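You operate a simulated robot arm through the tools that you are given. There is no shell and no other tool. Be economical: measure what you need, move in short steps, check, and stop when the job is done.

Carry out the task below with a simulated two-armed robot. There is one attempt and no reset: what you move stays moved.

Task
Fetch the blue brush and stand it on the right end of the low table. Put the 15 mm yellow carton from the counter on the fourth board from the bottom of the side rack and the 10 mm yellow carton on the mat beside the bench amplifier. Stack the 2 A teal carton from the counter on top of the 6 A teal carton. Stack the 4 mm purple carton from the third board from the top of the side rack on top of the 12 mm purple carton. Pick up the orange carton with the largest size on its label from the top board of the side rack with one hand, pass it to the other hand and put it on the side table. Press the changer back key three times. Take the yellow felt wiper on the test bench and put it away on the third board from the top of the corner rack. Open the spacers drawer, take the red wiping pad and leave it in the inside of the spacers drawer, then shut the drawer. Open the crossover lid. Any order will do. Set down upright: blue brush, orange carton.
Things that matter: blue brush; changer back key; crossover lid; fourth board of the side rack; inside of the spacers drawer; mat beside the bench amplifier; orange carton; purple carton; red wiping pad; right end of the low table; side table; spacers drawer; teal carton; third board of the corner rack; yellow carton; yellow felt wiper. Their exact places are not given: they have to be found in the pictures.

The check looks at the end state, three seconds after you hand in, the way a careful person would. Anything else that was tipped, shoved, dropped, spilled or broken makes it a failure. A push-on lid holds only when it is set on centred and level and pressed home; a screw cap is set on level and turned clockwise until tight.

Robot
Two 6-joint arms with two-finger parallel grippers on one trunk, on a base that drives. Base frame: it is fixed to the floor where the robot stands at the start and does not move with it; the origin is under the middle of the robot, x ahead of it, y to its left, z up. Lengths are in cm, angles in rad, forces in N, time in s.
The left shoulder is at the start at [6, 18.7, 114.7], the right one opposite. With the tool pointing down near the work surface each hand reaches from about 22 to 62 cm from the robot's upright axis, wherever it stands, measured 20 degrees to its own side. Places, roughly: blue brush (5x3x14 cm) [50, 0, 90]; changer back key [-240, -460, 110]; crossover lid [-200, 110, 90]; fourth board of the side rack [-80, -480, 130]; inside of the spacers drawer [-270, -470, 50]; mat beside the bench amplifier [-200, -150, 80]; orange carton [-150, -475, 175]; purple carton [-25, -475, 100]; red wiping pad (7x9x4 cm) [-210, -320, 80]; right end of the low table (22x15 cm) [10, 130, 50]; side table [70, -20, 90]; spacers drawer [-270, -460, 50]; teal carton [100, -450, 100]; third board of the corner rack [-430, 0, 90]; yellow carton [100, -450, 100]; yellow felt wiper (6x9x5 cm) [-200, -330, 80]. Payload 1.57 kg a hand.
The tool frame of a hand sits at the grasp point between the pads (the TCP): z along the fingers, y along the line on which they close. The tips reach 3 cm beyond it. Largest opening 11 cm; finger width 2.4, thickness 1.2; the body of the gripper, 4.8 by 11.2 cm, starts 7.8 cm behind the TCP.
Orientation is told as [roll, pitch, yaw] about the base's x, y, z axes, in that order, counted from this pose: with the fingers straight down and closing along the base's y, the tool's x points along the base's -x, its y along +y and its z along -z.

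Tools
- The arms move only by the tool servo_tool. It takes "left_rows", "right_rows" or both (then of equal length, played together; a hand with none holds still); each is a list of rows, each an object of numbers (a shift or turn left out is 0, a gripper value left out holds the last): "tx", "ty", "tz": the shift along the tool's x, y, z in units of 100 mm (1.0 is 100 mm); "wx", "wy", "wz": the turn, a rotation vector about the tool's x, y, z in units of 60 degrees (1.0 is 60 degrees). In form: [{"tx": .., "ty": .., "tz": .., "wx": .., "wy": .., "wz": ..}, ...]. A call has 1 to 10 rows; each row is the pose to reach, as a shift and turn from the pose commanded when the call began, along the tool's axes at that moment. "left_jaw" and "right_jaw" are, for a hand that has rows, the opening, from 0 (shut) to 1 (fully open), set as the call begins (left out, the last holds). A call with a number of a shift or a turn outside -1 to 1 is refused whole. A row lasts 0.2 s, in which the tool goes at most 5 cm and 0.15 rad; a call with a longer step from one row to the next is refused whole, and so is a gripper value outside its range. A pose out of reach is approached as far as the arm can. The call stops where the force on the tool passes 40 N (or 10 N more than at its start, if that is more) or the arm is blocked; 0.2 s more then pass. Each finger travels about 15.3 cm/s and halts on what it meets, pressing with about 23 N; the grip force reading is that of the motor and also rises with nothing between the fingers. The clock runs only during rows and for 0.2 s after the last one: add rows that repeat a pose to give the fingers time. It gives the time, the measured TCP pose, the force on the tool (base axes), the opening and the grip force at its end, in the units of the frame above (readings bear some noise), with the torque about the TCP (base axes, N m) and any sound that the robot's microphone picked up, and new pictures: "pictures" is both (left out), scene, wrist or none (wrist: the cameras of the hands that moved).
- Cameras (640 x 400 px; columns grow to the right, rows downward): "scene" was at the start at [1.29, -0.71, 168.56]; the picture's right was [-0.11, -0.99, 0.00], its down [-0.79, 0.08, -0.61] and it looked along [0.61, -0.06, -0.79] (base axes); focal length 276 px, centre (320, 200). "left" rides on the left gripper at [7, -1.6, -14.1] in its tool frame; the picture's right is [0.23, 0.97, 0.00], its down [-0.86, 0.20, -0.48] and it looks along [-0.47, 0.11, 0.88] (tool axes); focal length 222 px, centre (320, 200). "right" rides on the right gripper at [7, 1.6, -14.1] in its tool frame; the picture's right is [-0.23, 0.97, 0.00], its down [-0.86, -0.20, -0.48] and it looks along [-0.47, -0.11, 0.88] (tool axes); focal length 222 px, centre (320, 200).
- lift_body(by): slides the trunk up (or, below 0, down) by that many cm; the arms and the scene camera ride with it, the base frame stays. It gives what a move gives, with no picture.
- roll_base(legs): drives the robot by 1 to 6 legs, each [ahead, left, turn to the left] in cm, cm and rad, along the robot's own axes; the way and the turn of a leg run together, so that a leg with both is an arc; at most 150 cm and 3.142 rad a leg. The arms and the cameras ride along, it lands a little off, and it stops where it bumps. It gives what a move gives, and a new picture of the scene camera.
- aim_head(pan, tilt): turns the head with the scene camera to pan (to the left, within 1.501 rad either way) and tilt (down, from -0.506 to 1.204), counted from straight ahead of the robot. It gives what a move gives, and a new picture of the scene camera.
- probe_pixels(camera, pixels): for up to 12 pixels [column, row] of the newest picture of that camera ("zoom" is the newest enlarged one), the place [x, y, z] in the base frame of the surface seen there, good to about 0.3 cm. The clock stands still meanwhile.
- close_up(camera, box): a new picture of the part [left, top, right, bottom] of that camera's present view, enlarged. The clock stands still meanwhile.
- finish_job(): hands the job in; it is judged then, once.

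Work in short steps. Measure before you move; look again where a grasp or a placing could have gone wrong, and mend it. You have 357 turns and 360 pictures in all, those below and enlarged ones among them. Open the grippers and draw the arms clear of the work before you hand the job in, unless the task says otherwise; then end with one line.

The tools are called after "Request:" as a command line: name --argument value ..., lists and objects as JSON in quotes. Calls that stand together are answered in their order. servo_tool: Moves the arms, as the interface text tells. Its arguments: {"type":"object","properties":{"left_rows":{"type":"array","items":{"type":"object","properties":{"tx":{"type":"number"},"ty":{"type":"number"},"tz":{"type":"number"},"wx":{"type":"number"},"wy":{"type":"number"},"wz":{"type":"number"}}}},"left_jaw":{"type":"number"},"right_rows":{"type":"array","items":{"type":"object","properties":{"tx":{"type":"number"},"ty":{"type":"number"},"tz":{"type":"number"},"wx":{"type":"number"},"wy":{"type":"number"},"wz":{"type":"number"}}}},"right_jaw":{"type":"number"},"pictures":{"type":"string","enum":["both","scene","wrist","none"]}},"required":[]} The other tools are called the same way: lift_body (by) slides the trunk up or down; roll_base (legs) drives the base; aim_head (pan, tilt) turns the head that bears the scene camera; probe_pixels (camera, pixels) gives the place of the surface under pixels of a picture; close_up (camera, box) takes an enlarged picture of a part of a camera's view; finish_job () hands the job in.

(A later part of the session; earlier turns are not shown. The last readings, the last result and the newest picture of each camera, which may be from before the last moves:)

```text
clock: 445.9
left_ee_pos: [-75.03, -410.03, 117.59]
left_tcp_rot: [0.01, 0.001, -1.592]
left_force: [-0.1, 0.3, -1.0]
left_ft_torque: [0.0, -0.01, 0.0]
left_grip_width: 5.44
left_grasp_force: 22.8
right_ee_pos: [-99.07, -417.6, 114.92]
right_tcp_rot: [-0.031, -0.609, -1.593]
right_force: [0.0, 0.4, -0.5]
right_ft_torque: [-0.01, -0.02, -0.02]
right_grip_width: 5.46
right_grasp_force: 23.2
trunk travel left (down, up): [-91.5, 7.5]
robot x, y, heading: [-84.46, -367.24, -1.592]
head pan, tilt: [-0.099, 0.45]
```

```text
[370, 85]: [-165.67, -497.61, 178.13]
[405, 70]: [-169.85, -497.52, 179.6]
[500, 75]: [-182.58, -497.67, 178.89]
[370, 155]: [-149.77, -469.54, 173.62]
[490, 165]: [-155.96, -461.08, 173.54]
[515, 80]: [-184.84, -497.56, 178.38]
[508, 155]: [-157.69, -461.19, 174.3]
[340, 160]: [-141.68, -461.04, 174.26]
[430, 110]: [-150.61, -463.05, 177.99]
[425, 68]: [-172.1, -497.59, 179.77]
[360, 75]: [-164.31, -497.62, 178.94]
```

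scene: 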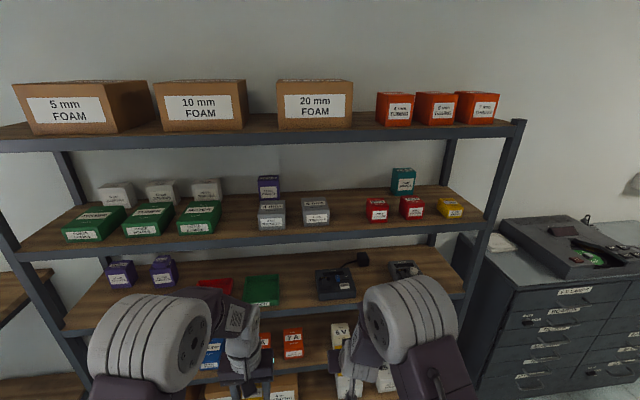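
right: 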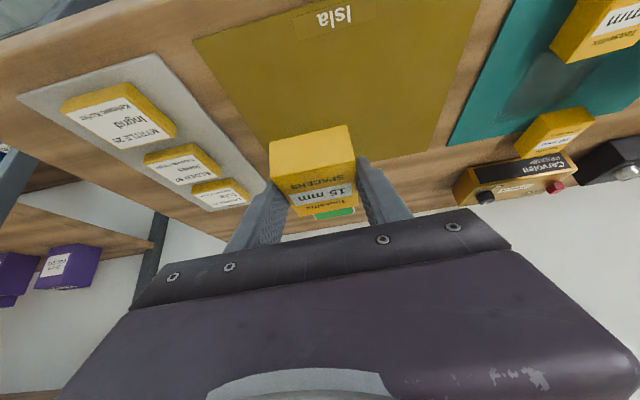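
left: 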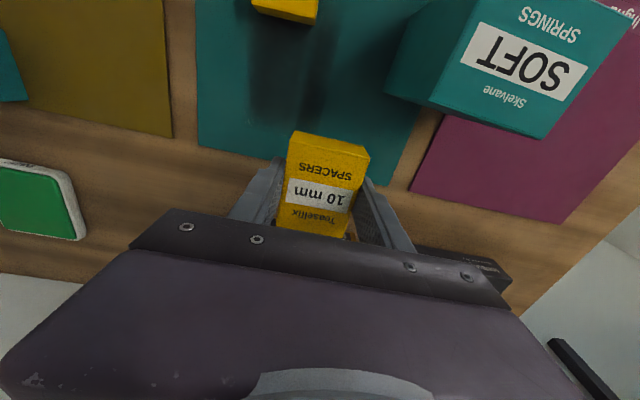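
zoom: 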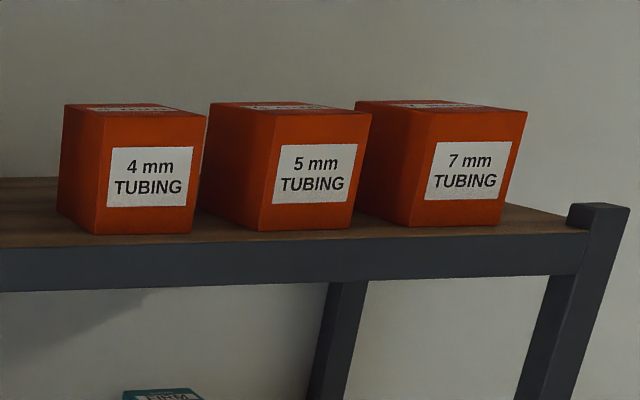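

Gap on the fourth board (z 130.05): x −101.5…−117.5. Raise the right hand by 22.5 cm and retract the left.

Request:
servo_tool --right_rows '[{"tz": -0.31, "tx": -0.21}, {"tz": -0.62, "tx": -0.43}, {"tz": -0.92, "tx": -0.64}]' --left_rows '[{"tx": 0.3}, {"tx": 0.6}, {"tx": 0.9}]' --pictures "none"

Request:
servo_tool --right_rows '[{"tz": -0.31, "tx": -0.21}, {"tz": -0.62, "tx": -0.43}, {"tz": -0.92, "tx": -0.64}]' --pictures "none"

Request:
roll_base --legs '[[0, -10, 0.02], [32, 0, 0]]'

```text
clock: 446.7
left_ee_pos: [-74.92, -400.84, 117.79]
left_tcp_rot: [0.008, -0.002, -1.593]
left_force: [-0.1, -0.2, -0.9]
left_ft_torque: [-0.04, 0.02, 0.01]
left_grip_width: 5.42
left_grasp_force: 23.5
right_ee_pos: [-98.78, -417.52, 126.29]
right_tcp_rot: [-0.034, -0.611, -1.593]
right_force: [-0.1, 0.2, -0.1]
right_ft_torque: [0.03, 0.02, 0.0]
right_grip_width: 5.44
right_grasp_force: 23.0
trunk travel left (down, up): [-91.5, 7.5]
robot x, y, heading: [-85.08, -367.05, -1.596]
head pan, tilt: [-0.099, 0.45]
```

```text
clock: 447.5
left_ee_pos: [-74.82, -400.93, 117.86]
left_tcp_rot: [0.009, 0.002, -1.59]
left_force: [0.1, -1.1, -0.9]
left_ft_torque: [-0.03, -0.02, 0.03]
left_grip_width: 5.43
left_grasp_force: 23.2
right_ee_pos: [-98.32, -417.62, 137.27]
right_tcp_rot: [-0.032, -0.607, -1.593]
right_force: [-0.1, 0.4, -0.6]
right_ft_torque: [0.03, 0.04, -0.01]
right_grip_width: 5.47
right_grasp_force: 22.8
trunk travel left (down, up): [-91.5, 7.5]
robot x, y, heading: [-85.06, -367.18, -1.593]
head pan, tilt: [-0.099, 0.45]
```

```text
clock: 450.4
left_ee_pos: [-84.61, -433.08, 117.77]
left_tcp_rot: [0.009, 0.0, -1.574]
left_force: [0.2, 0.1, -0.1]
left_ft_torque: [-0.02, -0.03, 0.02]
left_grip_width: 5.43
left_grasp_force: 23.1
right_ee_pos: [-107.88, -449.96, 137.32]
right_tcp_rot: [-0.032, -0.61, -1.578]
right_force: [-0.3, -0.4, -0.3]
right_ft_torque: [-0.01, -0.03, 0.0]
right_grip_width: 5.46
right_grasp_force: 23.1
trunk travel left (down, up): [-91.5, 7.5]
robot x, y, heading: [-95.13, -399.8, -1.576]
head pan, tilt: [-0.099, 0.45]
```

scene: 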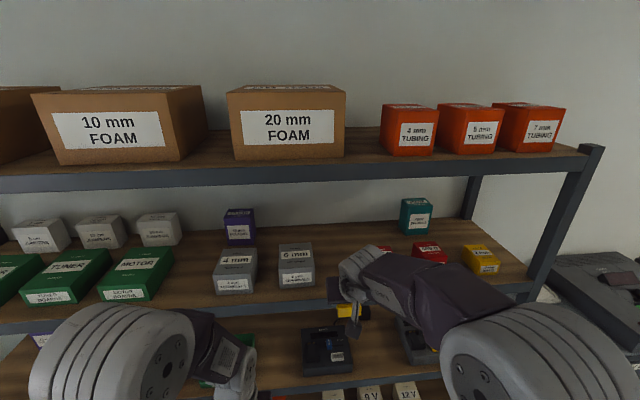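

Advance the base 9 cm and 1.5 right, then check with the wrist camera.

Request:
roll_base --legs '[[9, -1.5, 0]]'

Request:
close_up --camera "right" --box '[0, 0, 640, 400]'

```text
clock: 451.5
left_ee_pos: [-85.98, -441.23, 117.93]
left_tcp_rot: [0.007, -0.007, -1.574]
left_force: [-0.5, 0.7, -0.3]
left_ft_torque: [-0.07, -0.01, 0.02]
left_grip_width: 5.44
left_grasp_force: 23.2
right_ee_pos: [-109.29, -458.21, 137.66]
right_tcp_rot: [-0.034, -0.617, -1.578]
right_force: [-0.1, 1.1, -0.1]
right_ft_torque: [-0.05, 0.01, -0.01]
right_grip_width: 5.45
right_grasp_force: 23.0
trunk travel left (down, up): [-91.5, 7.5]
robot x, y, heading: [-96.98, -408.18, -1.576]
head pan, tilt: [-0.099, 0.45]
```

scene: 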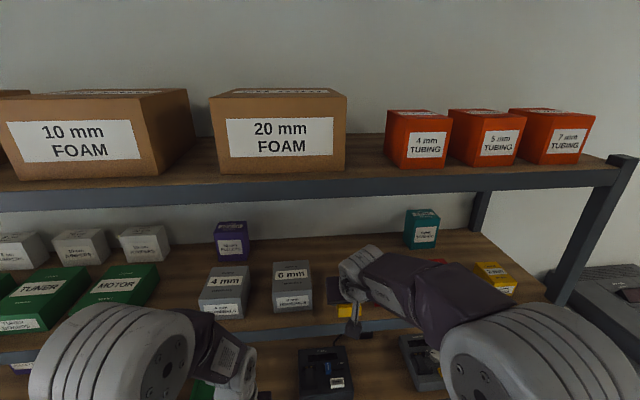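

```text
1.00 times, centred on (320, 200) of right
```

zoom: 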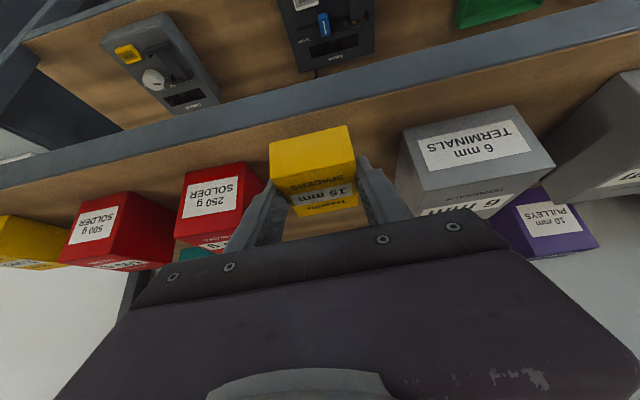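

Between the red and grey boxes. Extend 7 forward, then lower about 3.8.

Request:
servo_tool --right_rows '[{"tz": 0.13, "tx": -0.19}, {"tz": 0.27, "tx": -0.38}, {"tz": 0.4, "tx": -0.57}, {"tz": 0.4, "tx": -0.57}]' --pictures "none"

Request:
servo_tool --right_rows '[{"tz": 0.12, "tx": 0.08}, {"tz": 0.22, "tx": 0.15}, {"tz": 0.27, "tx": 0.19}, {"tz": 0.3, "tx": 0.21}]' --pictures "wrist"

```text
clock: 452.5
left_ee_pos: [-86.05, -442.09, 117.7]
left_tcp_rot: [0.008, 0.001, -1.574]
left_force: [-0.7, 0.7, -1.0]
left_ft_torque: [0.02, 0.0, -0.01]
left_grip_width: 5.43
left_grasp_force: 23.3
right_ee_pos: [-109.44, -466.0, 137.0]
right_tcp_rot: [-0.041, -0.612, -1.578]
right_force: [-0.1, -0.4, -0.3]
right_ft_torque: [0.03, -0.01, 0.0]
right_grip_width: 5.44
right_grasp_force: 23.2
trunk travel left (down, up): [-91.5, 7.5]
robot x, y, heading: [-96.83, -408.48, -1.574]
head pan, tilt: [-0.099, 0.45]
```

```text
clock: 453.5
left_ee_pos: [-86.03, -441.94, 117.65]
left_tcp_rot: [0.007, 0.002, -1.574]
left_force: [-0.3, -0.7, -1.4]
left_ft_torque: [0.01, 0.01, -0.01]
left_grip_width: 5.43
left_grasp_force: 23.1
right_ee_pos: [-109.75, -466.07, 133.55]
right_tcp_rot: [-0.033, -0.61, -1.58]
right_force: [0.0, -0.2, -0.9]
right_ft_torque: [-0.01, 0.01, -0.04]
right_grip_width: 5.43
right_grasp_force: 23.5
trunk travel left (down, up): [-91.5, 7.5]
robot x, y, heading: [-97.02, -408.65, -1.581]
head pan, tilt: [-0.099, 0.45]
```

right: 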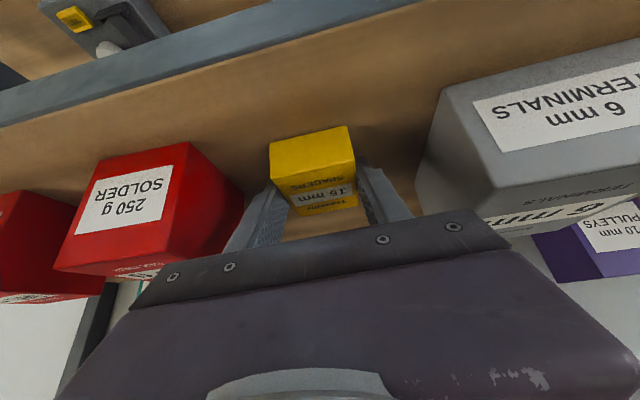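

No contact yet; lower in small steps until touch.

Request:
servo_tool --right_rows '[{"tz": 0.016, "tx": 0.011}, {"tz": 0.033, "tx": 0.023}, {"tz": 0.05, "tx": 0.034}, {"tz": 0.066, "tx": 0.046}]' --pictures "none"

```text
clock: 454.5
left_ee_pos: [-86.08, -441.8, 117.75]
left_tcp_rot: [0.01, 0.0, -1.575]
left_force: [0.6, -0.1, -1.4]
left_ft_torque: [0.0, -0.01, 0.03]
left_grip_width: 5.43
left_grasp_force: 22.4
right_ee_pos: [-109.74, -466.04, 133.29]
right_tcp_rot: [-0.031, -0.621, -1.58]
right_force: [-5.2, -8.3, 31.6]
right_ft_torque: [-0.09, -0.58, -0.21]
right_grip_width: 5.48
right_grasp_force: 23.1
trunk travel left (down, up): [-91.5, 7.5]
robot x, y, heading: [-96.74, -408.19, -1.578]
head pan, tilt: [-0.099, 0.45]
```

Contact. Ease, release, and withdraw along the fingers.

Request:
servo_tool --right_rows '[{"tz": -0.025, "tx": -0.017}, {"tz": -0.03, "tx": -0.02}]' --pictures "none"

Request:
servo_tool --right_rows '[{}, {}, {"tz": -0.2}, {"tz": -0.5}, {"tz": -0.8}]' --right_jaw 0.62 --pictures "wrist"

Request:
roll_base --legs '[[-40, 0, 0]]'

```text
clock: 455.1
left_ee_pos: [-86.16, -441.82, 117.86]
left_tcp_rot: [0.009, 0.0, -1.574]
left_force: [0.8, -0.7, -0.8]
left_ft_torque: [-0.05, 0.01, 0.01]
left_grip_width: 5.43
left_grasp_force: 23.5
right_ee_pos: [-109.57, -466.04, 133.15]
right_tcp_rot: [-0.031, -0.611, -1.579]
right_force: [-3.4, -5.7, 20.0]
right_ft_torque: [-0.81, -0.45, -0.25]
right_grip_width: 5.48
right_grasp_force: 22.8
trunk travel left (down, up): [-91.5, 7.5]
robot x, y, heading: [-96.72, -408.37, -1.575]
head pan, tilt: [-0.099, 0.45]
```

```text
clock: 456.3
left_ee_pos: [-86.05, -441.9, 117.74]
left_tcp_rot: [0.008, 0.001, -1.575]
left_force: [0.4, 0.7, -0.1]
left_ft_torque: [0.02, 0.0, -0.02]
left_grip_width: 5.43
left_grasp_force: 23.1
right_ee_pos: [-109.39, -461.28, 139.79]
right_tcp_rot: [-0.034, -0.61, -1.578]
right_force: [-0.6, 1.0, -0.2]
right_ft_torque: [-0.01, 0.02, 0.02]
right_grip_width: 6.84
right_grasp_force: 0.1
trunk travel left (down, up): [-91.5, 7.5]
robot x, y, heading: [-96.94, -408.51, -1.574]
head pan, tilt: [-0.099, 0.45]
```

right: 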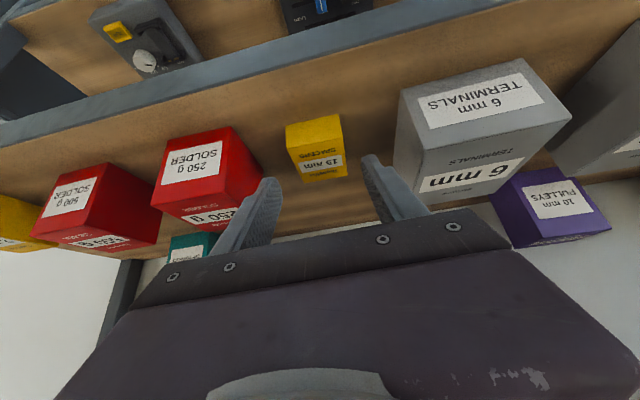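

```text
clock: 458.8
left_ee_pos: [-85.87, -402.48, 117.61]
left_tcp_rot: [0.007, 0.004, -1.578]
left_force: [0.4, -0.2, -0.2]
left_ft_torque: [0.09, -0.03, 0.01]
left_grip_width: 5.41
left_grasp_force: 23.0
right_ee_pos: [-109.17, -422.03, 139.56]
right_tcp_rot: [-0.037, -0.61, -1.582]
right_force: [0.9, 0.0, -1.1]
right_ft_torque: [0.02, -0.01, 0.0]
right_grip_width: 6.82
right_grasp_force: 0.1
trunk travel left (down, up): [-91.5, 7.5]
robot x, y, heading: [-96.55, -368.69, -1.578]
head pan, tilt: [-0.099, 0.45]
```

scene: 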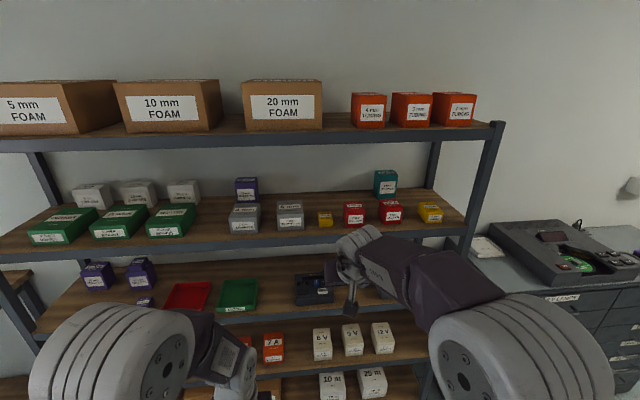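

15 mm carton is placed. Next, the 7 mm orange carton with the right hand (the left keeps 10 mm). Raise trunk to maximum and measure the carton.

Request:
lift_body --by 7.4

Request:
roll_base --legs '[[0, -42, 0]]'

Request:
aim_head --pan -0.1 --tilt 0.15

Request:
close_up --camera "scene" --box '[220, 120, 420, 245]'

```text
clock: 459.9
left_ee_pos: [-85.82, -402.42, 125.07]
left_tcp_rot: [0.009, 0.002, -1.577]
left_force: [0.2, 0.2, -0.1]
left_ft_torque: [0.02, 0.0, 0.0]
left_grip_width: 5.43
left_grasp_force: 22.9
right_ee_pos: [-109.14, -421.8, 146.98]
right_tcp_rot: [-0.035, -0.611, -1.581]
right_force: [-0.6, -0.1, 0.3]
right_ft_torque: [0.0, -0.03, -0.04]
right_grip_width: 6.85
right_grasp_force: 0.1
trunk travel left (down, up): [-98.9, 0.1]
robot x, y, heading: [-96.41, -368.76, -1.583]
head pan, tilt: [-0.099, 0.45]
```

```text
clock: 462.5
left_ee_pos: [-128.33, -401.95, 125.17]
left_tcp_rot: [0.007, 0.0, -1.578]
left_force: [0.3, -0.8, -1.6]
left_ft_torque: [0.05, 0.02, 0.0]
left_grip_width: 5.42
left_grasp_force: 23.0
right_ee_pos: [-151.56, -421.4, 147.18]
right_tcp_rot: [-0.039, -0.612, -1.579]
right_force: [0.4, -0.3, 0.0]
right_ft_torque: [0.02, 0.07, -0.02]
right_grip_width: 6.79
right_grasp_force: 0.1
trunk travel left (down, up): [-98.9, 0.1]
robot x, y, heading: [-139.21, -368.42, -1.579]
head pan, tilt: [-0.099, 0.45]
```

scene: 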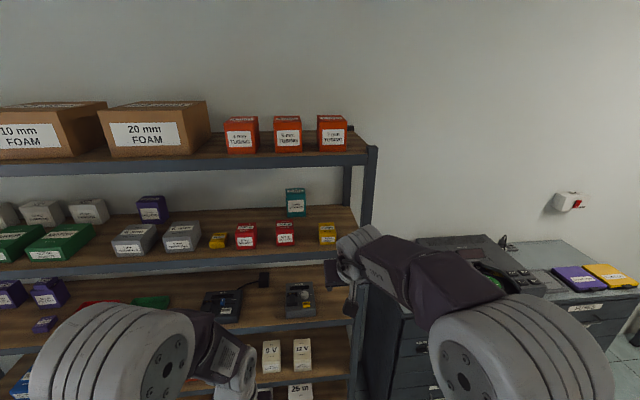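

```text
clock: 463.3
left_ee_pos: [-128.56, -401.97, 125.1]
left_tcp_rot: [0.008, 0.0, -1.577]
left_force: [1.0, 0.2, -0.9]
left_ft_torque: [-0.02, 0.02, 0.02]
left_grip_width: 5.4
left_grasp_force: 23.3
right_ee_pos: [-151.85, -421.29, 147.06]
right_tcp_rot: [-0.035, -0.612, -1.581]
right_force: [-1.0, 0.2, 0.4]
right_ft_torque: [0.0, 0.01, 0.0]
right_grip_width: 6.84
right_grasp_force: 0.0
trunk travel left (down, up): [-98.9, 0.1]
robot x, y, heading: [-139.3, -368.28, -1.578]
head pan, tilt: [-0.099, 0.15]
```

scene: 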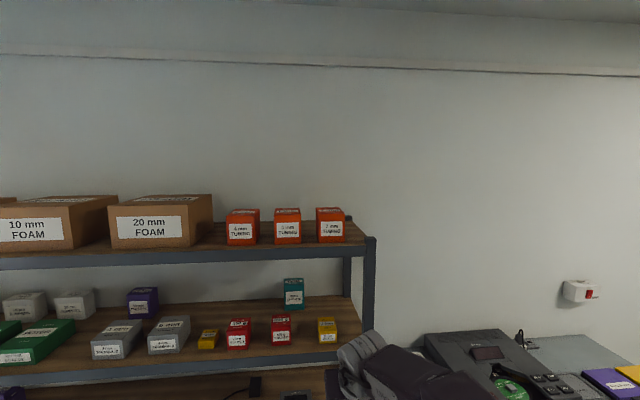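

```text
3.20 times, centred on (320, 182) of scene
```

zoom: 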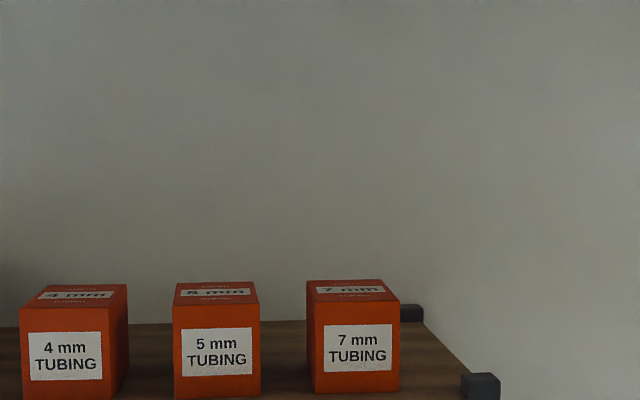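

Request:
close_up --camera "scene" --box '[260, 195, 380, 270]'

Request:
probe_pixels --camera "zoom" --pixels '[[305, 100], [445, 110], [305, 235], [440, 240], [370, 85], [310, 75], [425, 72], [220, 150], [80, 150], [360, 270], [215, 110], [375, 175]]'

```text
5.33 times, centred on (320, 232) of scene
```

zoom: 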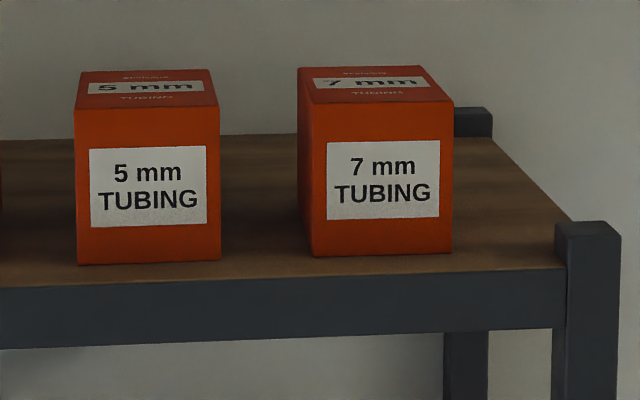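

```text
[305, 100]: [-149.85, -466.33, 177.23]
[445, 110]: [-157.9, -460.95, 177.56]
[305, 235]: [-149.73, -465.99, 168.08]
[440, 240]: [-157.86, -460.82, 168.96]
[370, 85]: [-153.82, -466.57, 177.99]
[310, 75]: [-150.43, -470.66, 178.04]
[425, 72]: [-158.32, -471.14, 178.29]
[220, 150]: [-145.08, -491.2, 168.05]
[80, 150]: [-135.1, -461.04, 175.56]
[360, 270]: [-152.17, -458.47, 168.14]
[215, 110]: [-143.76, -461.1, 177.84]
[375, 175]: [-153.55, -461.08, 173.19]
```

7 mm carton: x −149.6…−158.5 (9 wide), y −461…−471.6, z 168.1–178.1. Tilt the right hand to about 1.17 and open fully.

Request:
servo_tool --right_rows '[{"wy": -0.13}, {"wy": -0.26}, {"wy": -0.39}, {"wy": -0.52}, {"wy": -0.535}]' --right_jaw 1.0 --pictures "none"

Request:
servo_tool --right_rows '[{"tx": -0.3, "tz": -0.12}, {"tx": -0.6, "tz": -0.24}, {"tx": -0.92, "tz": -0.38}]' --pictures "none"

Request:
servo_tool --right_rows '[{"tx": -0.3, "tz": -0.12}, {"tx": -0.6, "tz": -0.24}, {"tx": -0.92, "tz": -0.38}]' --pictures "scene"

```text
clock: 464.5
left_ee_pos: [-128.57, -401.96, 125.07]
left_tcp_rot: [0.009, 0.001, -1.578]
left_force: [-0.6, 0.9, -0.6]
left_ft_torque: [0.01, 0.0, 0.0]
left_grip_width: 5.4
left_grasp_force: 22.9
right_ee_pos: [-151.83, -421.24, 147.09]
right_tcp_rot: [-0.073, -1.171, -1.529]
right_force: [0.3, -0.4, -0.5]
right_ft_torque: [-0.02, 0.06, 0.0]
right_grip_width: 10.99
right_grasp_force: 0.0
right hand out of reach, approached as far as the arm can: row 3
trunk travel left (down, up): [-98.9, 0.1]
robot x, y, heading: [-139.03, -368.13, -1.579]
head pan, tilt: [-0.099, 0.15]
```

```text
clock: 465.3
left_ee_pos: [-128.59, -401.95, 125.06]
left_tcp_rot: [0.009, -0.001, -1.577]
left_force: [-0.2, 0.0, -1.0]
left_ft_torque: [0.02, -0.01, 0.03]
left_grip_width: 5.38
left_grasp_force: 23.0
right_ee_pos: [-151.49, -421.32, 157.12]
right_tcp_rot: [-0.071, -1.172, -1.536]
right_force: [0.7, -0.3, 0.8]
right_ft_torque: [0.03, 0.04, -0.04]
right_grip_width: 10.99
right_grasp_force: 0.0
trunk travel left (down, up): [-98.9, 0.1]
robot x, y, heading: [-139.48, -368.22, -1.581]
head pan, tilt: [-0.099, 0.15]
```

```text
clock: 466.1
left_ee_pos: [-128.54, -401.92, 125.18]
left_tcp_rot: [0.009, -0.001, -1.578]
left_force: [0.1, 0.5, -1.1]
left_ft_torque: [0.02, 0.0, -0.02]
left_grip_width: 5.43
left_grasp_force: 23.0
right_ee_pos: [-151.21, -421.58, 166.98]
right_tcp_rot: [-0.075, -1.171, -1.533]
right_force: [-0.5, 1.0, -0.6]
right_ft_torque: [-0.02, 0.0, -0.01]
right_grip_width: 10.96
right_grasp_force: 0.0
trunk travel left (down, up): [-98.9, 0.1]
robot x, y, heading: [-139.09, -368.35, -1.581]
head pan, tilt: [-0.099, 0.15]
```

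scene: 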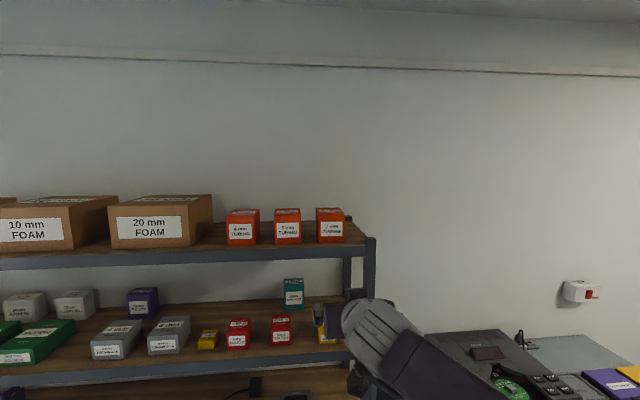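

Raise 4.8 more, then drive ahead 30 and 2.8 right.

Request:
servo_tool --right_rows '[{"tx": -0.22, "tz": -0.09}, {"tx": -0.44, "tz": -0.18}, {"tx": -0.44, "tz": -0.18}]' --pictures "none"

Request:
roll_base --legs '[[30, -2.8, 0]]'

Request:
close_up --camera "right" --box '[0, 0, 640, 400]'

```text
clock: 466.9
left_ee_pos: [-128.6, -401.93, 125.02]
left_tcp_rot: [0.009, 0.001, -1.578]
left_force: [0.2, 0.1, -0.5]
left_ft_torque: [-0.01, 0.0, 0.01]
left_grip_width: 5.44
left_grasp_force: 22.9
right_ee_pos: [-151.14, -421.69, 171.72]
right_tcp_rot: [-0.075, -1.168, -1.533]
right_force: [0.6, 0.0, -1.0]
right_ft_torque: [0.01, -0.01, 0.0]
right_grip_width: 11.0
right_grasp_force: 0.0
trunk travel left (down, up): [-98.9, 0.1]
robot x, y, heading: [-138.97, -368.26, -1.58]
head pan, tilt: [-0.099, 0.15]
```

```text
clock: 468.9
left_ee_pos: [-131.74, -430.94, 125.25]
left_tcp_rot: [0.01, -0.002, -1.581]
left_force: [-0.5, 0.6, 0.2]
left_ft_torque: [-0.01, -0.02, 0.01]
left_grip_width: 5.4
left_grasp_force: 23.1
right_ee_pos: [-154.3, -450.5, 171.9]
right_tcp_rot: [-0.074, -1.172, -1.534]
right_force: [-0.9, 0.7, 0.2]
right_ft_torque: [0.02, -0.03, -0.03]
right_grip_width: 11.01
right_grasp_force: 0.1
trunk travel left (down, up): [-98.9, 0.1]
robot x, y, heading: [-142.7, -397.27, -1.577]
head pan, tilt: [-0.099, 0.15]
```

scene: 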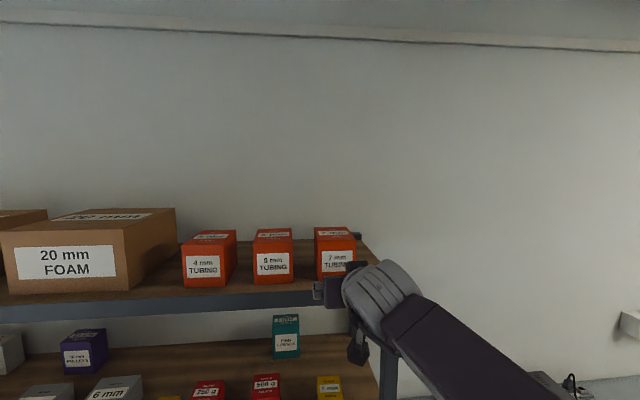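

```text
1.00 times, centred on (320, 200) of right
```

zoom: 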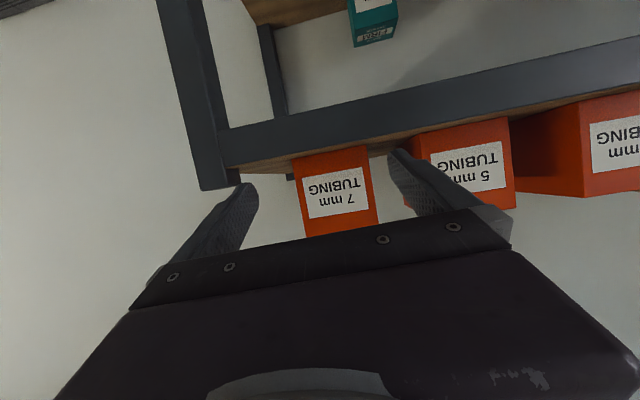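

Fingers nearly centred. Correct 0.3 cm and advance 6 cm, then re-check.

Request:
servo_tool --right_rows '[{"ty": 0.015}, {"ty": 0.03}]' --pictures "none"

Request:
roll_base --legs '[[6, 0, 0]]'

Request:
close_up --camera "right" --box '[160, 60, 480, 260]'

Request:
close_up --camera "scene" --box '[240, 200, 440, 325]'

```text
clock: 469.5
left_ee_pos: [-131.49, -431.02, 125.19]
left_tcp_rot: [0.009, 0.0, -1.579]
left_force: [-0.1, 0.4, -1.3]
left_ft_torque: [-0.02, 0.0, 0.01]
left_grip_width: 5.42
left_grasp_force: 23.0
right_ee_pos: [-153.94, -450.6, 172.02]
right_tcp_rot: [-0.076, -1.172, -1.534]
right_force: [-0.3, 0.3, 0.5]
right_ft_torque: [-0.01, 0.02, -0.03]
right_grip_width: 11.0
right_grasp_force: 0.1
trunk travel left (down, up): [-98.9, 0.1]
robot x, y, heading: [-142.22, -397.82, -1.58]
head pan, tilt: [-0.099, 0.15]
```

```text
clock: 470.5
left_ee_pos: [-131.73, -435.86, 125.42]
left_tcp_rot: [0.009, -0.008, -1.578]
left_force: [-0.4, 1.1, -0.4]
left_ft_torque: [-0.13, -0.03, -0.02]
left_grip_width: 5.4
left_grasp_force: 23.4
right_ee_pos: [-154.03, -455.26, 172.39]
right_tcp_rot: [-0.074, -1.182, -1.533]
right_force: [0.1, 1.3, 0.4]
right_ft_torque: [-0.05, -0.03, 0.02]
right_grip_width: 11.01
right_grasp_force: 0.0
trunk travel left (down, up): [-98.9, 0.1]
robot x, y, heading: [-142.12, -403.94, -1.584]
head pan, tilt: [-0.099, 0.15]
```

scene: 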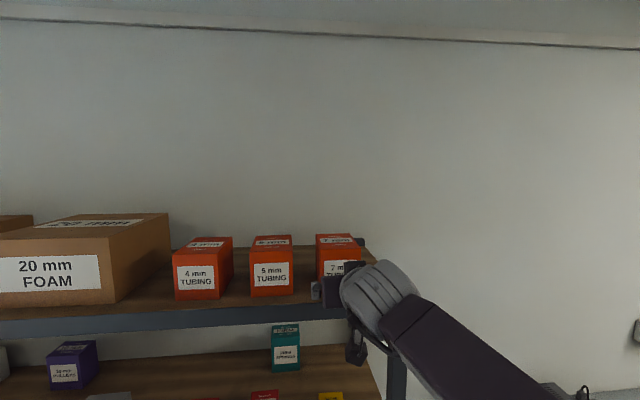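

```text
2.00 times, centred on (320, 160) of right
```

zoom: 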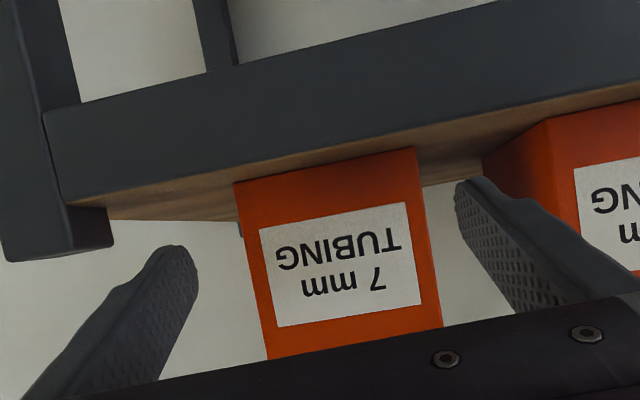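

```text
3.20 times, centred on (340, 262) of scene
```

zoom: 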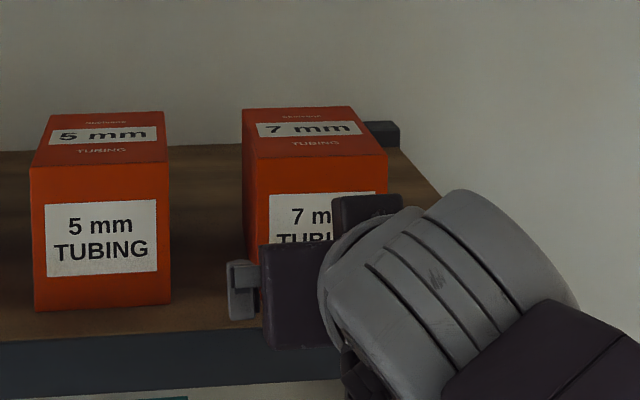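

Good straddle. Advance 9 cm with the arm (force-limited).

Request:
servo_tool --right_rows '[{"tz": 0.2, "tx": -0.07}, {"tz": 0.4, "tx": -0.14}, {"tz": 0.6, "tx": -0.21}, {"tz": 0.75, "tx": -0.27}, {"tz": 0.85, "tx": -0.305}]' --pictures "wrist"

```text
clock: 471.7
left_ee_pos: [-131.67, -437.46, 125.03]
left_tcp_rot: [0.009, 0.004, -1.58]
left_force: [0.7, 0.6, -0.5]
left_ft_torque: [0.01, -0.01, 0.01]
left_grip_width: 5.42
left_grasp_force: 23.1
right_ee_pos: [-154.43, -466.1, 171.31]
right_tcp_rot: [-0.075, -1.17, -1.537]
right_force: [-0.4, -0.6, 0.7]
right_ft_torque: [-0.01, -0.02, 0.03]
right_grip_width: 10.98
right_grasp_force: 0.0
trunk travel left (down, up): [-98.9, 0.1]
robot x, y, heading: [-142.49, -403.77, -1.579]
head pan, tilt: [-0.099, 0.15]
```

right: 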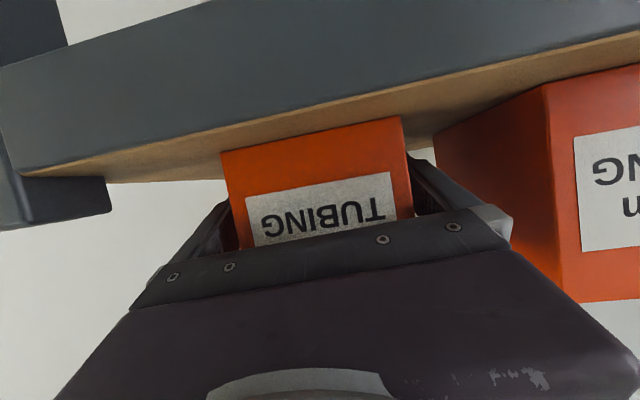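

Fingers on both sides. Close.

Request:
servo_tool --right_rows '[{}, {}, {}, {}]' --right_jaw 0 --pictures "none"

Request:
servo_tool --right_rows '[{"tx": -0.04, "tz": -0.016}, {"tx": -0.08, "tz": -0.033}, {"tx": -0.15, "tz": -0.06}, {"tx": -0.25, "tz": -0.1}, {"tx": -0.36, "tz": -0.15}]' --pictures "wrist"

```text
clock: 472.7
left_ee_pos: [-131.8, -437.35, 125.09]
left_tcp_rot: [0.009, 0.001, -1.578]
left_force: [0.2, 0.7, -0.9]
left_ft_torque: [0.01, -0.03, 0.01]
left_grip_width: 5.41
left_grasp_force: 22.7
right_ee_pos: [-154.41, -465.85, 171.47]
right_tcp_rot: [-0.072, -1.173, -1.536]
right_force: [0.2, -1.2, 4.1]
right_ft_torque: [-0.51, -0.28, -0.09]
right_grip_width: 9.01
right_grasp_force: 23.5
trunk travel left (down, up): [-98.9, 0.1]
robot x, y, heading: [-142.51, -403.8, -1.58]
head pan, tilt: [-0.099, 0.15]
```

```text
clock: 473.9
left_ee_pos: [-131.7, -437.33, 125.0]
left_tcp_rot: [0.009, 0.002, -1.58]
left_force: [-0.1, -0.1, -0.7]
left_ft_torque: [0.03, 0.02, 0.0]
left_grip_width: 5.42
left_grasp_force: 23.3
right_ee_pos: [-154.3, -466.08, 175.23]
right_tcp_rot: [-0.075, -1.169, -1.533]
right_force: [0.0, 0.1, -1.9]
right_ft_torque: [0.06, 0.02, 0.0]
right_grip_width: 9.0
right_grasp_force: 22.6
trunk travel left (down, up): [-98.9, 0.1]
robot x, y, heading: [-142.2, -403.56, -1.58]
head pan, tilt: [-0.099, 0.15]
```

right: 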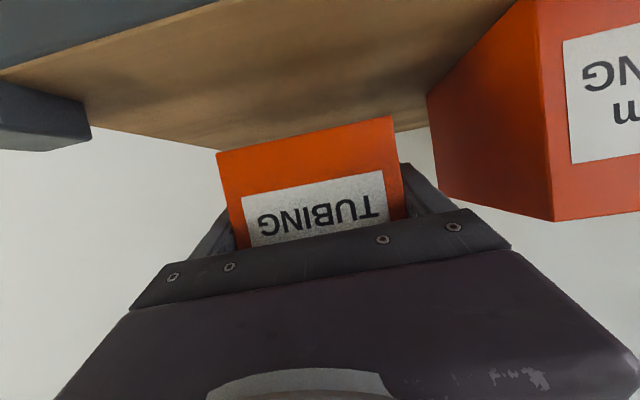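

Orange is held (9.0 cm). Back off, then go to the aisle by the mat and turn to face the island.

Request:
roll_base --legs '[[-40, 0, 0], [0, 32, 0], [-140, 0, 0], [-75, 0, 0], [0, 0, -1.562]]'

Request:
aim_head --pan 0.1 --tilt 0.8

```text
clock: 491.9
left_ee_pos: [-142.28, -164.41, 125.1]
left_tcp_rot: [0.01, 0.002, -3.126]
left_force: [0.0, 0.3, -1.3]
left_ft_torque: [0.01, -0.01, -0.01]
left_grip_width: 5.4
left_grasp_force: 23.1
right_ee_pos: [-171.55, -142.23, 175.15]
right_tcp_rot: [-0.075, -1.171, -3.083]
right_force: [0.4, -0.5, -2.0]
right_ft_torque: [0.01, -0.04, 0.0]
right_grip_width: 9.01
right_grasp_force: 22.7
trunk travel left (down, up): [-98.9, 0.1]
robot x, y, heading: [-108.98, -152.67, -3.13]
head pan, tilt: [-0.099, 0.15]
```

scene: 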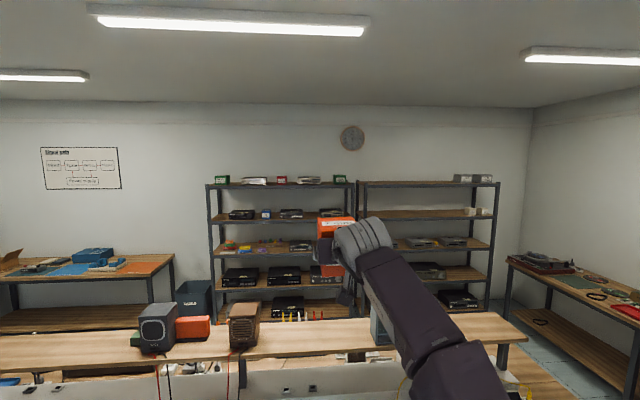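

```text
clock: 492.9
left_ee_pos: [-142.3, -164.29, 125.08]
left_tcp_rot: [0.008, 0.001, -3.127]
left_force: [-0.1, 0.8, -0.8]
left_ft_torque: [-0.02, 0.02, 0.0]
left_grip_width: 5.43
left_grasp_force: 23.2
right_ee_pos: [-171.57, -142.31, 175.2]
right_tcp_rot: [-0.073, -1.172, -3.084]
right_force: [0.0, -0.9, -2.4]
right_ft_torque: [-0.03, -0.05, -0.02]
right_grip_width: 9.01
right_grasp_force: 22.8
trunk travel left (down, up): [-98.9, 0.1]
robot x, y, heading: [-109.04, -152.78, -3.123]
head pan, tilt: [0.099, 0.799]
```

scene: 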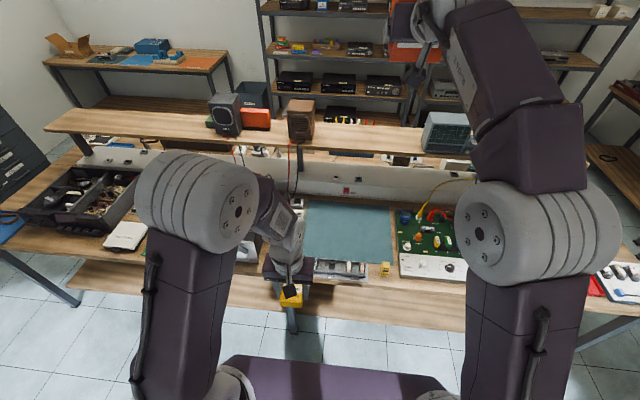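

The teal mat is at (345,235). Probing its extents and the bench edge and shelf.

Request:
probe_pixels --camera "scene" --pixels '[[312, 206], [388, 206], [307, 258], [393, 262], [350, 232], [340, 275], [340, 290], [345, 190], [386, 268], [345, 155], [260, 175]]'

Request:
close_up --camera "scene" --box '[240, 160, 480, 310]'

```text
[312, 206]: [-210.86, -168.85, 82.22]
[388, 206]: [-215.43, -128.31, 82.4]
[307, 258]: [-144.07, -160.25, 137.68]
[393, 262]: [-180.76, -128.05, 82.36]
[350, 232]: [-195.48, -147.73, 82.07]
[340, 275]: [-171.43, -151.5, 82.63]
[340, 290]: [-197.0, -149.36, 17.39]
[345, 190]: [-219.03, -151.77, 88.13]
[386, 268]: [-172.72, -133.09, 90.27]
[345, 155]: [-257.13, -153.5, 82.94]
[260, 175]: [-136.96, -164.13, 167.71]
```

```text
2.67 times, centred on (360, 235) of scene
```

zoom: 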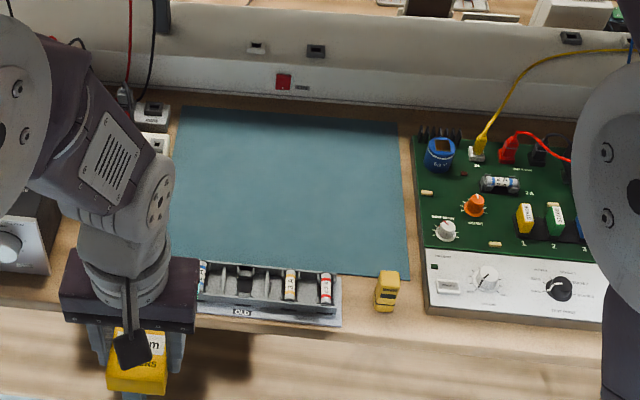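

Mat: x −181…−216, y −128…−170, z 82.3. I'll set 10 mm at about (−193,−148). Lower trunk 21, drive ahead 28 and right 16.

Request:
lift_body --by -21.4

Request:
roll_base --legs '[[27, -16, -0.01]]'

Request:
servo_tool --left_rows '[{"tx": -0.4}, {"tx": -0.8}, {"tx": -1.0}]' --pictures "none"

Request:
servo_tool --left_rows '[{"tx": -0.4}, {"tx": -0.8}, {"tx": -1.0}]' --pictures "both"

```text
clock: 495.2
left_ee_pos: [-142.26, -164.22, 103.66]
left_tcp_rot: [0.008, 0.001, -3.128]
left_force: [0.4, 0.6, -0.2]
left_ft_torque: [0.0, 0.02, 0.01]
left_grip_width: 5.42
left_grasp_force: 23.1
right_ee_pos: [-171.63, -142.24, 153.71]
right_tcp_rot: [-0.074, -1.171, -3.083]
right_force: [0.4, -0.1, -2.4]
right_ft_torque: [-0.01, -0.05, 0.02]
right_grip_width: 8.98
right_grasp_force: 23.5
trunk travel left (down, up): [-77.5, 21.5]
robot x, y, heading: [-108.71, -152.91, -3.128]
head pan, tilt: [0.099, 0.799]
```

```text
clock: 497.3
left_ee_pos: [-169.69, -148.1, 103.79]
left_tcp_rot: [0.011, 0.001, -3.138]
left_force: [0.4, -0.4, -0.3]
left_ft_torque: [0.0, 0.01, -0.04]
left_grip_width: 5.44
left_grasp_force: 22.8
right_ee_pos: [-198.54, -125.97, 154.01]
right_tcp_rot: [-0.075, -1.173, -3.093]
right_force: [0.9, -0.1, -2.7]
right_ft_torque: [0.01, -0.05, 0.03]
right_grip_width: 9.01
right_grasp_force: 23.2
trunk travel left (down, up): [-77.5, 21.5]
robot x, y, heading: [-136.56, -137.22, -3.137]
head pan, tilt: [0.099, 0.799]
```

scene: 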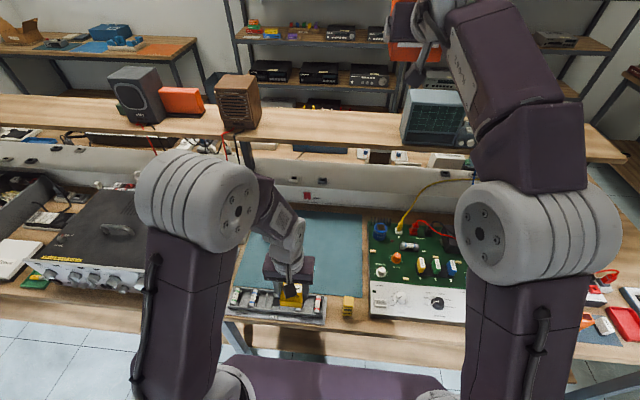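

```text
clock: 498.1
left_ee_pos: [-179.52, -148.12, 103.67]
left_tcp_rot: [0.009, 0.001, -3.139]
left_force: [-0.3, -0.1, -1.2]
left_ft_torque: [0.0, 0.0, 0.01]
left_grip_width: 5.41
left_grasp_force: 23.4
right_ee_pos: [-198.71, -125.84, 153.77]
right_tcp_rot: [-0.073, -1.17, -3.096]
right_force: [-0.7, 0.3, -1.7]
right_ft_torque: [-0.01, -0.05, -0.05]
right_grip_width: 8.99
right_grasp_force: 22.6
trunk travel left (down, up): [-77.5, 21.5]
robot x, y, heading: [-136.09, -136.96, -3.14]
head pan, tilt: [0.099, 0.799]
```

```text
clock: 498.9
left_ee_pos: [-189.63, -148.11, 103.51]
left_tcp_rot: [0.009, 0.002, -3.139]
left_force: [0.3, 0.5, -0.9]
left_ft_torque: [0.04, 0.02, 0.0]
left_grip_width: 5.42
left_grasp_force: 22.3
right_ee_pos: [-198.75, -125.84, 153.85]
right_tcp_rot: [-0.073, -1.171, -3.095]
right_force: [-1.0, 0.5, -2.1]
right_ft_torque: [0.01, 0.0, 0.02]
right_grip_width: 8.99
right_grasp_force: 22.7
trunk travel left (down, up): [-77.5, 21.5]
robot x, y, heading: [-136.36, -137.0, -3.139]
head pan, tilt: [0.099, 0.799]
```

scene: 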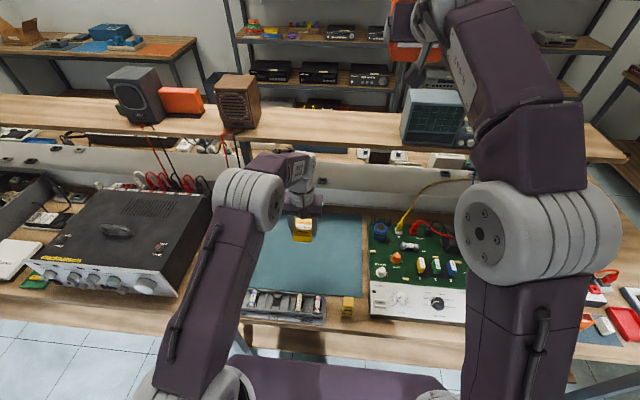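
left: 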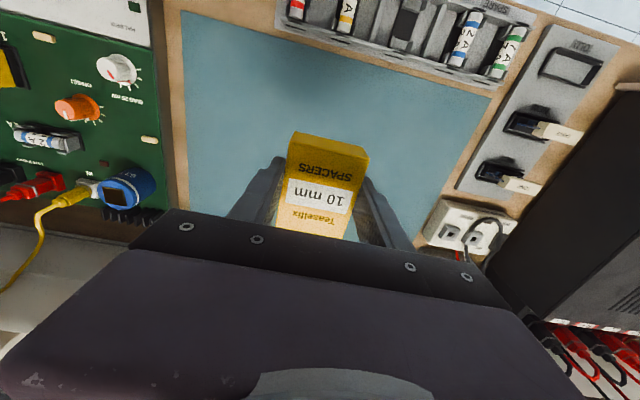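

Over the mat. Descend to about 86.

Request:
servo_tool --left_rows '[{"tx": -0.15, "tz": 0.4}, {"tx": -0.25, "tz": 0.8}, {"tx": -0.25, "tz": 1.0}]' --pictures "none"

Request:
servo_tool --left_rows '[{"tz": 0.3}, {"tz": 0.55}, {"tz": 0.68}, {"tz": 0.74}, {"tz": 0.77}, {"tz": 0.79}]' --pictures "wrist"

```text
clock: 499.7
left_ee_pos: [-191.97, -148.34, 93.66]
left_tcp_rot: [0.009, 0.001, -3.137]
left_force: [-0.2, 1.2, -1.4]
left_ft_torque: [0.02, -0.03, -0.02]
left_grip_width: 5.39
left_grasp_force: 22.6
right_ee_pos: [-198.56, -125.88, 153.93]
right_tcp_rot: [-0.073, -1.173, -3.094]
right_force: [-0.6, 0.0, -2.0]
right_ft_torque: [0.03, -0.04, 0.0]
right_grip_width: 9.0
right_grasp_force: 23.4
trunk travel left (down, up): [-77.5, 21.5]
robot x, y, heading: [-136.02, -136.94, -3.138]
head pan, tilt: [0.099, 0.799]
```

```text
clock: 501.1
left_ee_pos: [-192.21, -148.28, 85.59]
left_tcp_rot: [0.008, 0.002, -3.139]
left_force: [0.2, 0.7, -0.8]
left_ft_torque: [-0.03, -0.03, -0.02]
left_grip_width: 5.41
left_grasp_force: 22.7
right_ee_pos: [-198.62, -125.71, 153.69]
right_tcp_rot: [-0.074, -1.172, -3.094]
right_force: [0.0, -1.1, -2.5]
right_ft_torque: [0.01, -0.02, -0.01]
right_grip_width: 8.99
right_grasp_force: 22.8
trunk travel left (down, up): [-77.5, 21.5]
robot x, y, heading: [-136.46, -137.08, -3.139]
head pan, tilt: [0.099, 0.799]
```

left: 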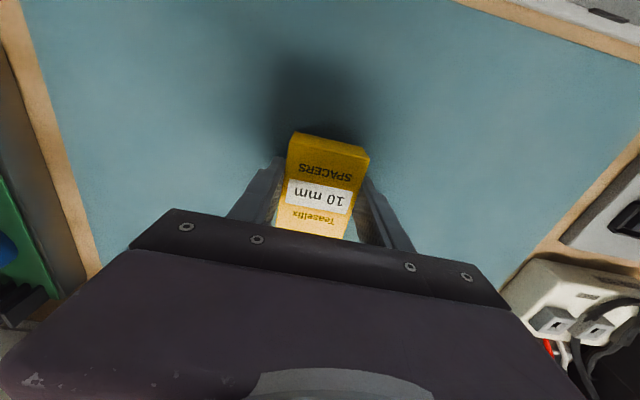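

Small steps until contact.

Request:
servo_tool --left_rows '[{"tz": 0.015}, {"tz": 0.03}, {"tz": 0.045}, {"tz": 0.06}]' --pictures "none"

```text
clock: 502.1
left_ee_pos: [-192.19, -148.33, 85.44]
left_tcp_rot: [0.01, -0.002, -3.138]
left_force: [-1.0, -0.7, 17.4]
left_ft_torque: [0.38, -0.16, -0.02]
left_grip_width: 5.42
left_grasp_force: 23.5
right_ee_pos: [-198.45, -125.79, 153.87]
right_tcp_rot: [-0.075, -1.173, -3.096]
right_force: [0.0, 0.1, -2.1]
right_ft_torque: [0.04, -0.05, 0.0]
right_grip_width: 9.0
right_grasp_force: 22.5
trunk travel left (down, up): [-77.5, 21.5]
robot x, y, heading: [-136.06, -136.98, -3.138]
head pan, tilt: [0.099, 0.799]
```

Contact. Release and rise.

Request:
servo_tool --left_rows '[{"tz": -0.02}, {"tz": -0.03}]' --left_jaw 0.75 --pictures "none"

Request:
servo_tool --left_rows '[{}, {"tz": -0.2}, {"tz": -0.5}, {"tz": -0.9}]' --pictures "none"

Request:
servo_tool --left_rows '[{"tz": -0.3, "tx": 0.3}, {"tz": -0.6, "tx": 0.6}, {"tz": -0.9, "tx": 0.9}]' --pictures "both"

```text
clock: 502.7
left_ee_pos: [-192.11, -148.08, 85.35]
left_tcp_rot: [0.01, 0.003, -3.138]
left_force: [0.0, 0.1, 0.2]
left_ft_torque: [0.02, -0.03, -0.02]
left_grip_width: 8.23
left_grasp_force: 0.1
right_ee_pos: [-198.73, -125.53, 153.67]
right_tcp_rot: [-0.07, -1.172, -3.101]
right_force: [-0.8, 0.9, -2.1]
right_ft_torque: [-0.01, -0.04, 0.06]
right_grip_width: 9.0
right_grasp_force: 22.8
trunk travel left (down, up): [-77.5, 21.5]
robot x, y, heading: [-135.98, -137.06, -3.139]
head pan, tilt: [0.099, 0.799]
```

```text
clock: 503.7
left_ee_pos: [-191.97, -148.14, 94.52]
left_tcp_rot: [0.009, 0.003, -3.138]
left_force: [0.2, 0.5, -0.9]
left_ft_torque: [0.0, 0.05, 0.01]
left_grip_width: 8.26
left_grasp_force: 0.0
right_ee_pos: [-198.6, -125.78, 153.82]
right_tcp_rot: [-0.072, -1.173, -3.094]
right_force: [0.2, 0.2, -2.5]
right_ft_torque: [0.0, -0.03, 0.02]
right_grip_width: 9.01
right_grasp_force: 23.1
trunk travel left (down, up): [-77.5, 21.5]
robot x, y, heading: [-136.16, -137.37, -3.138]
head pan, tilt: [0.099, 0.799]
```

```text
clock: 504.5
left_ee_pos: [-183.31, -148.19, 103.59]
left_tcp_rot: [0.01, 0.003, -3.138]
left_force: [0.3, 1.2, -0.3]
left_ft_torque: [-0.01, 0.02, -0.02]
left_grip_width: 8.28
left_grasp_force: 0.0
right_ee_pos: [-198.52, -125.86, 153.85]
right_tcp_rot: [-0.073, -1.171, -3.095]
right_force: [0.2, -0.2, -2.0]
right_ft_torque: [0.01, 0.0, 0.01]
right_grip_width: 9.01
right_grasp_force: 22.9
trunk travel left (down, up): [-77.5, 21.5]
robot x, y, heading: [-136.59, -137.39, -3.144]
head pan, tilt: [0.099, 0.799]
```

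scene: 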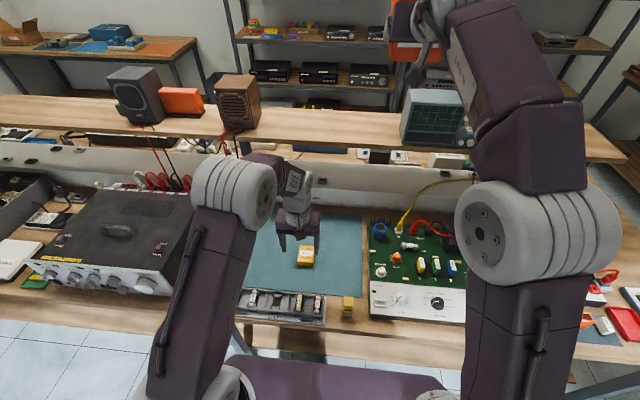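
left: 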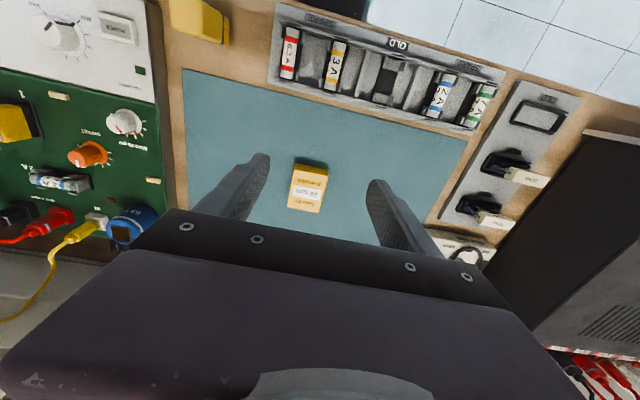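

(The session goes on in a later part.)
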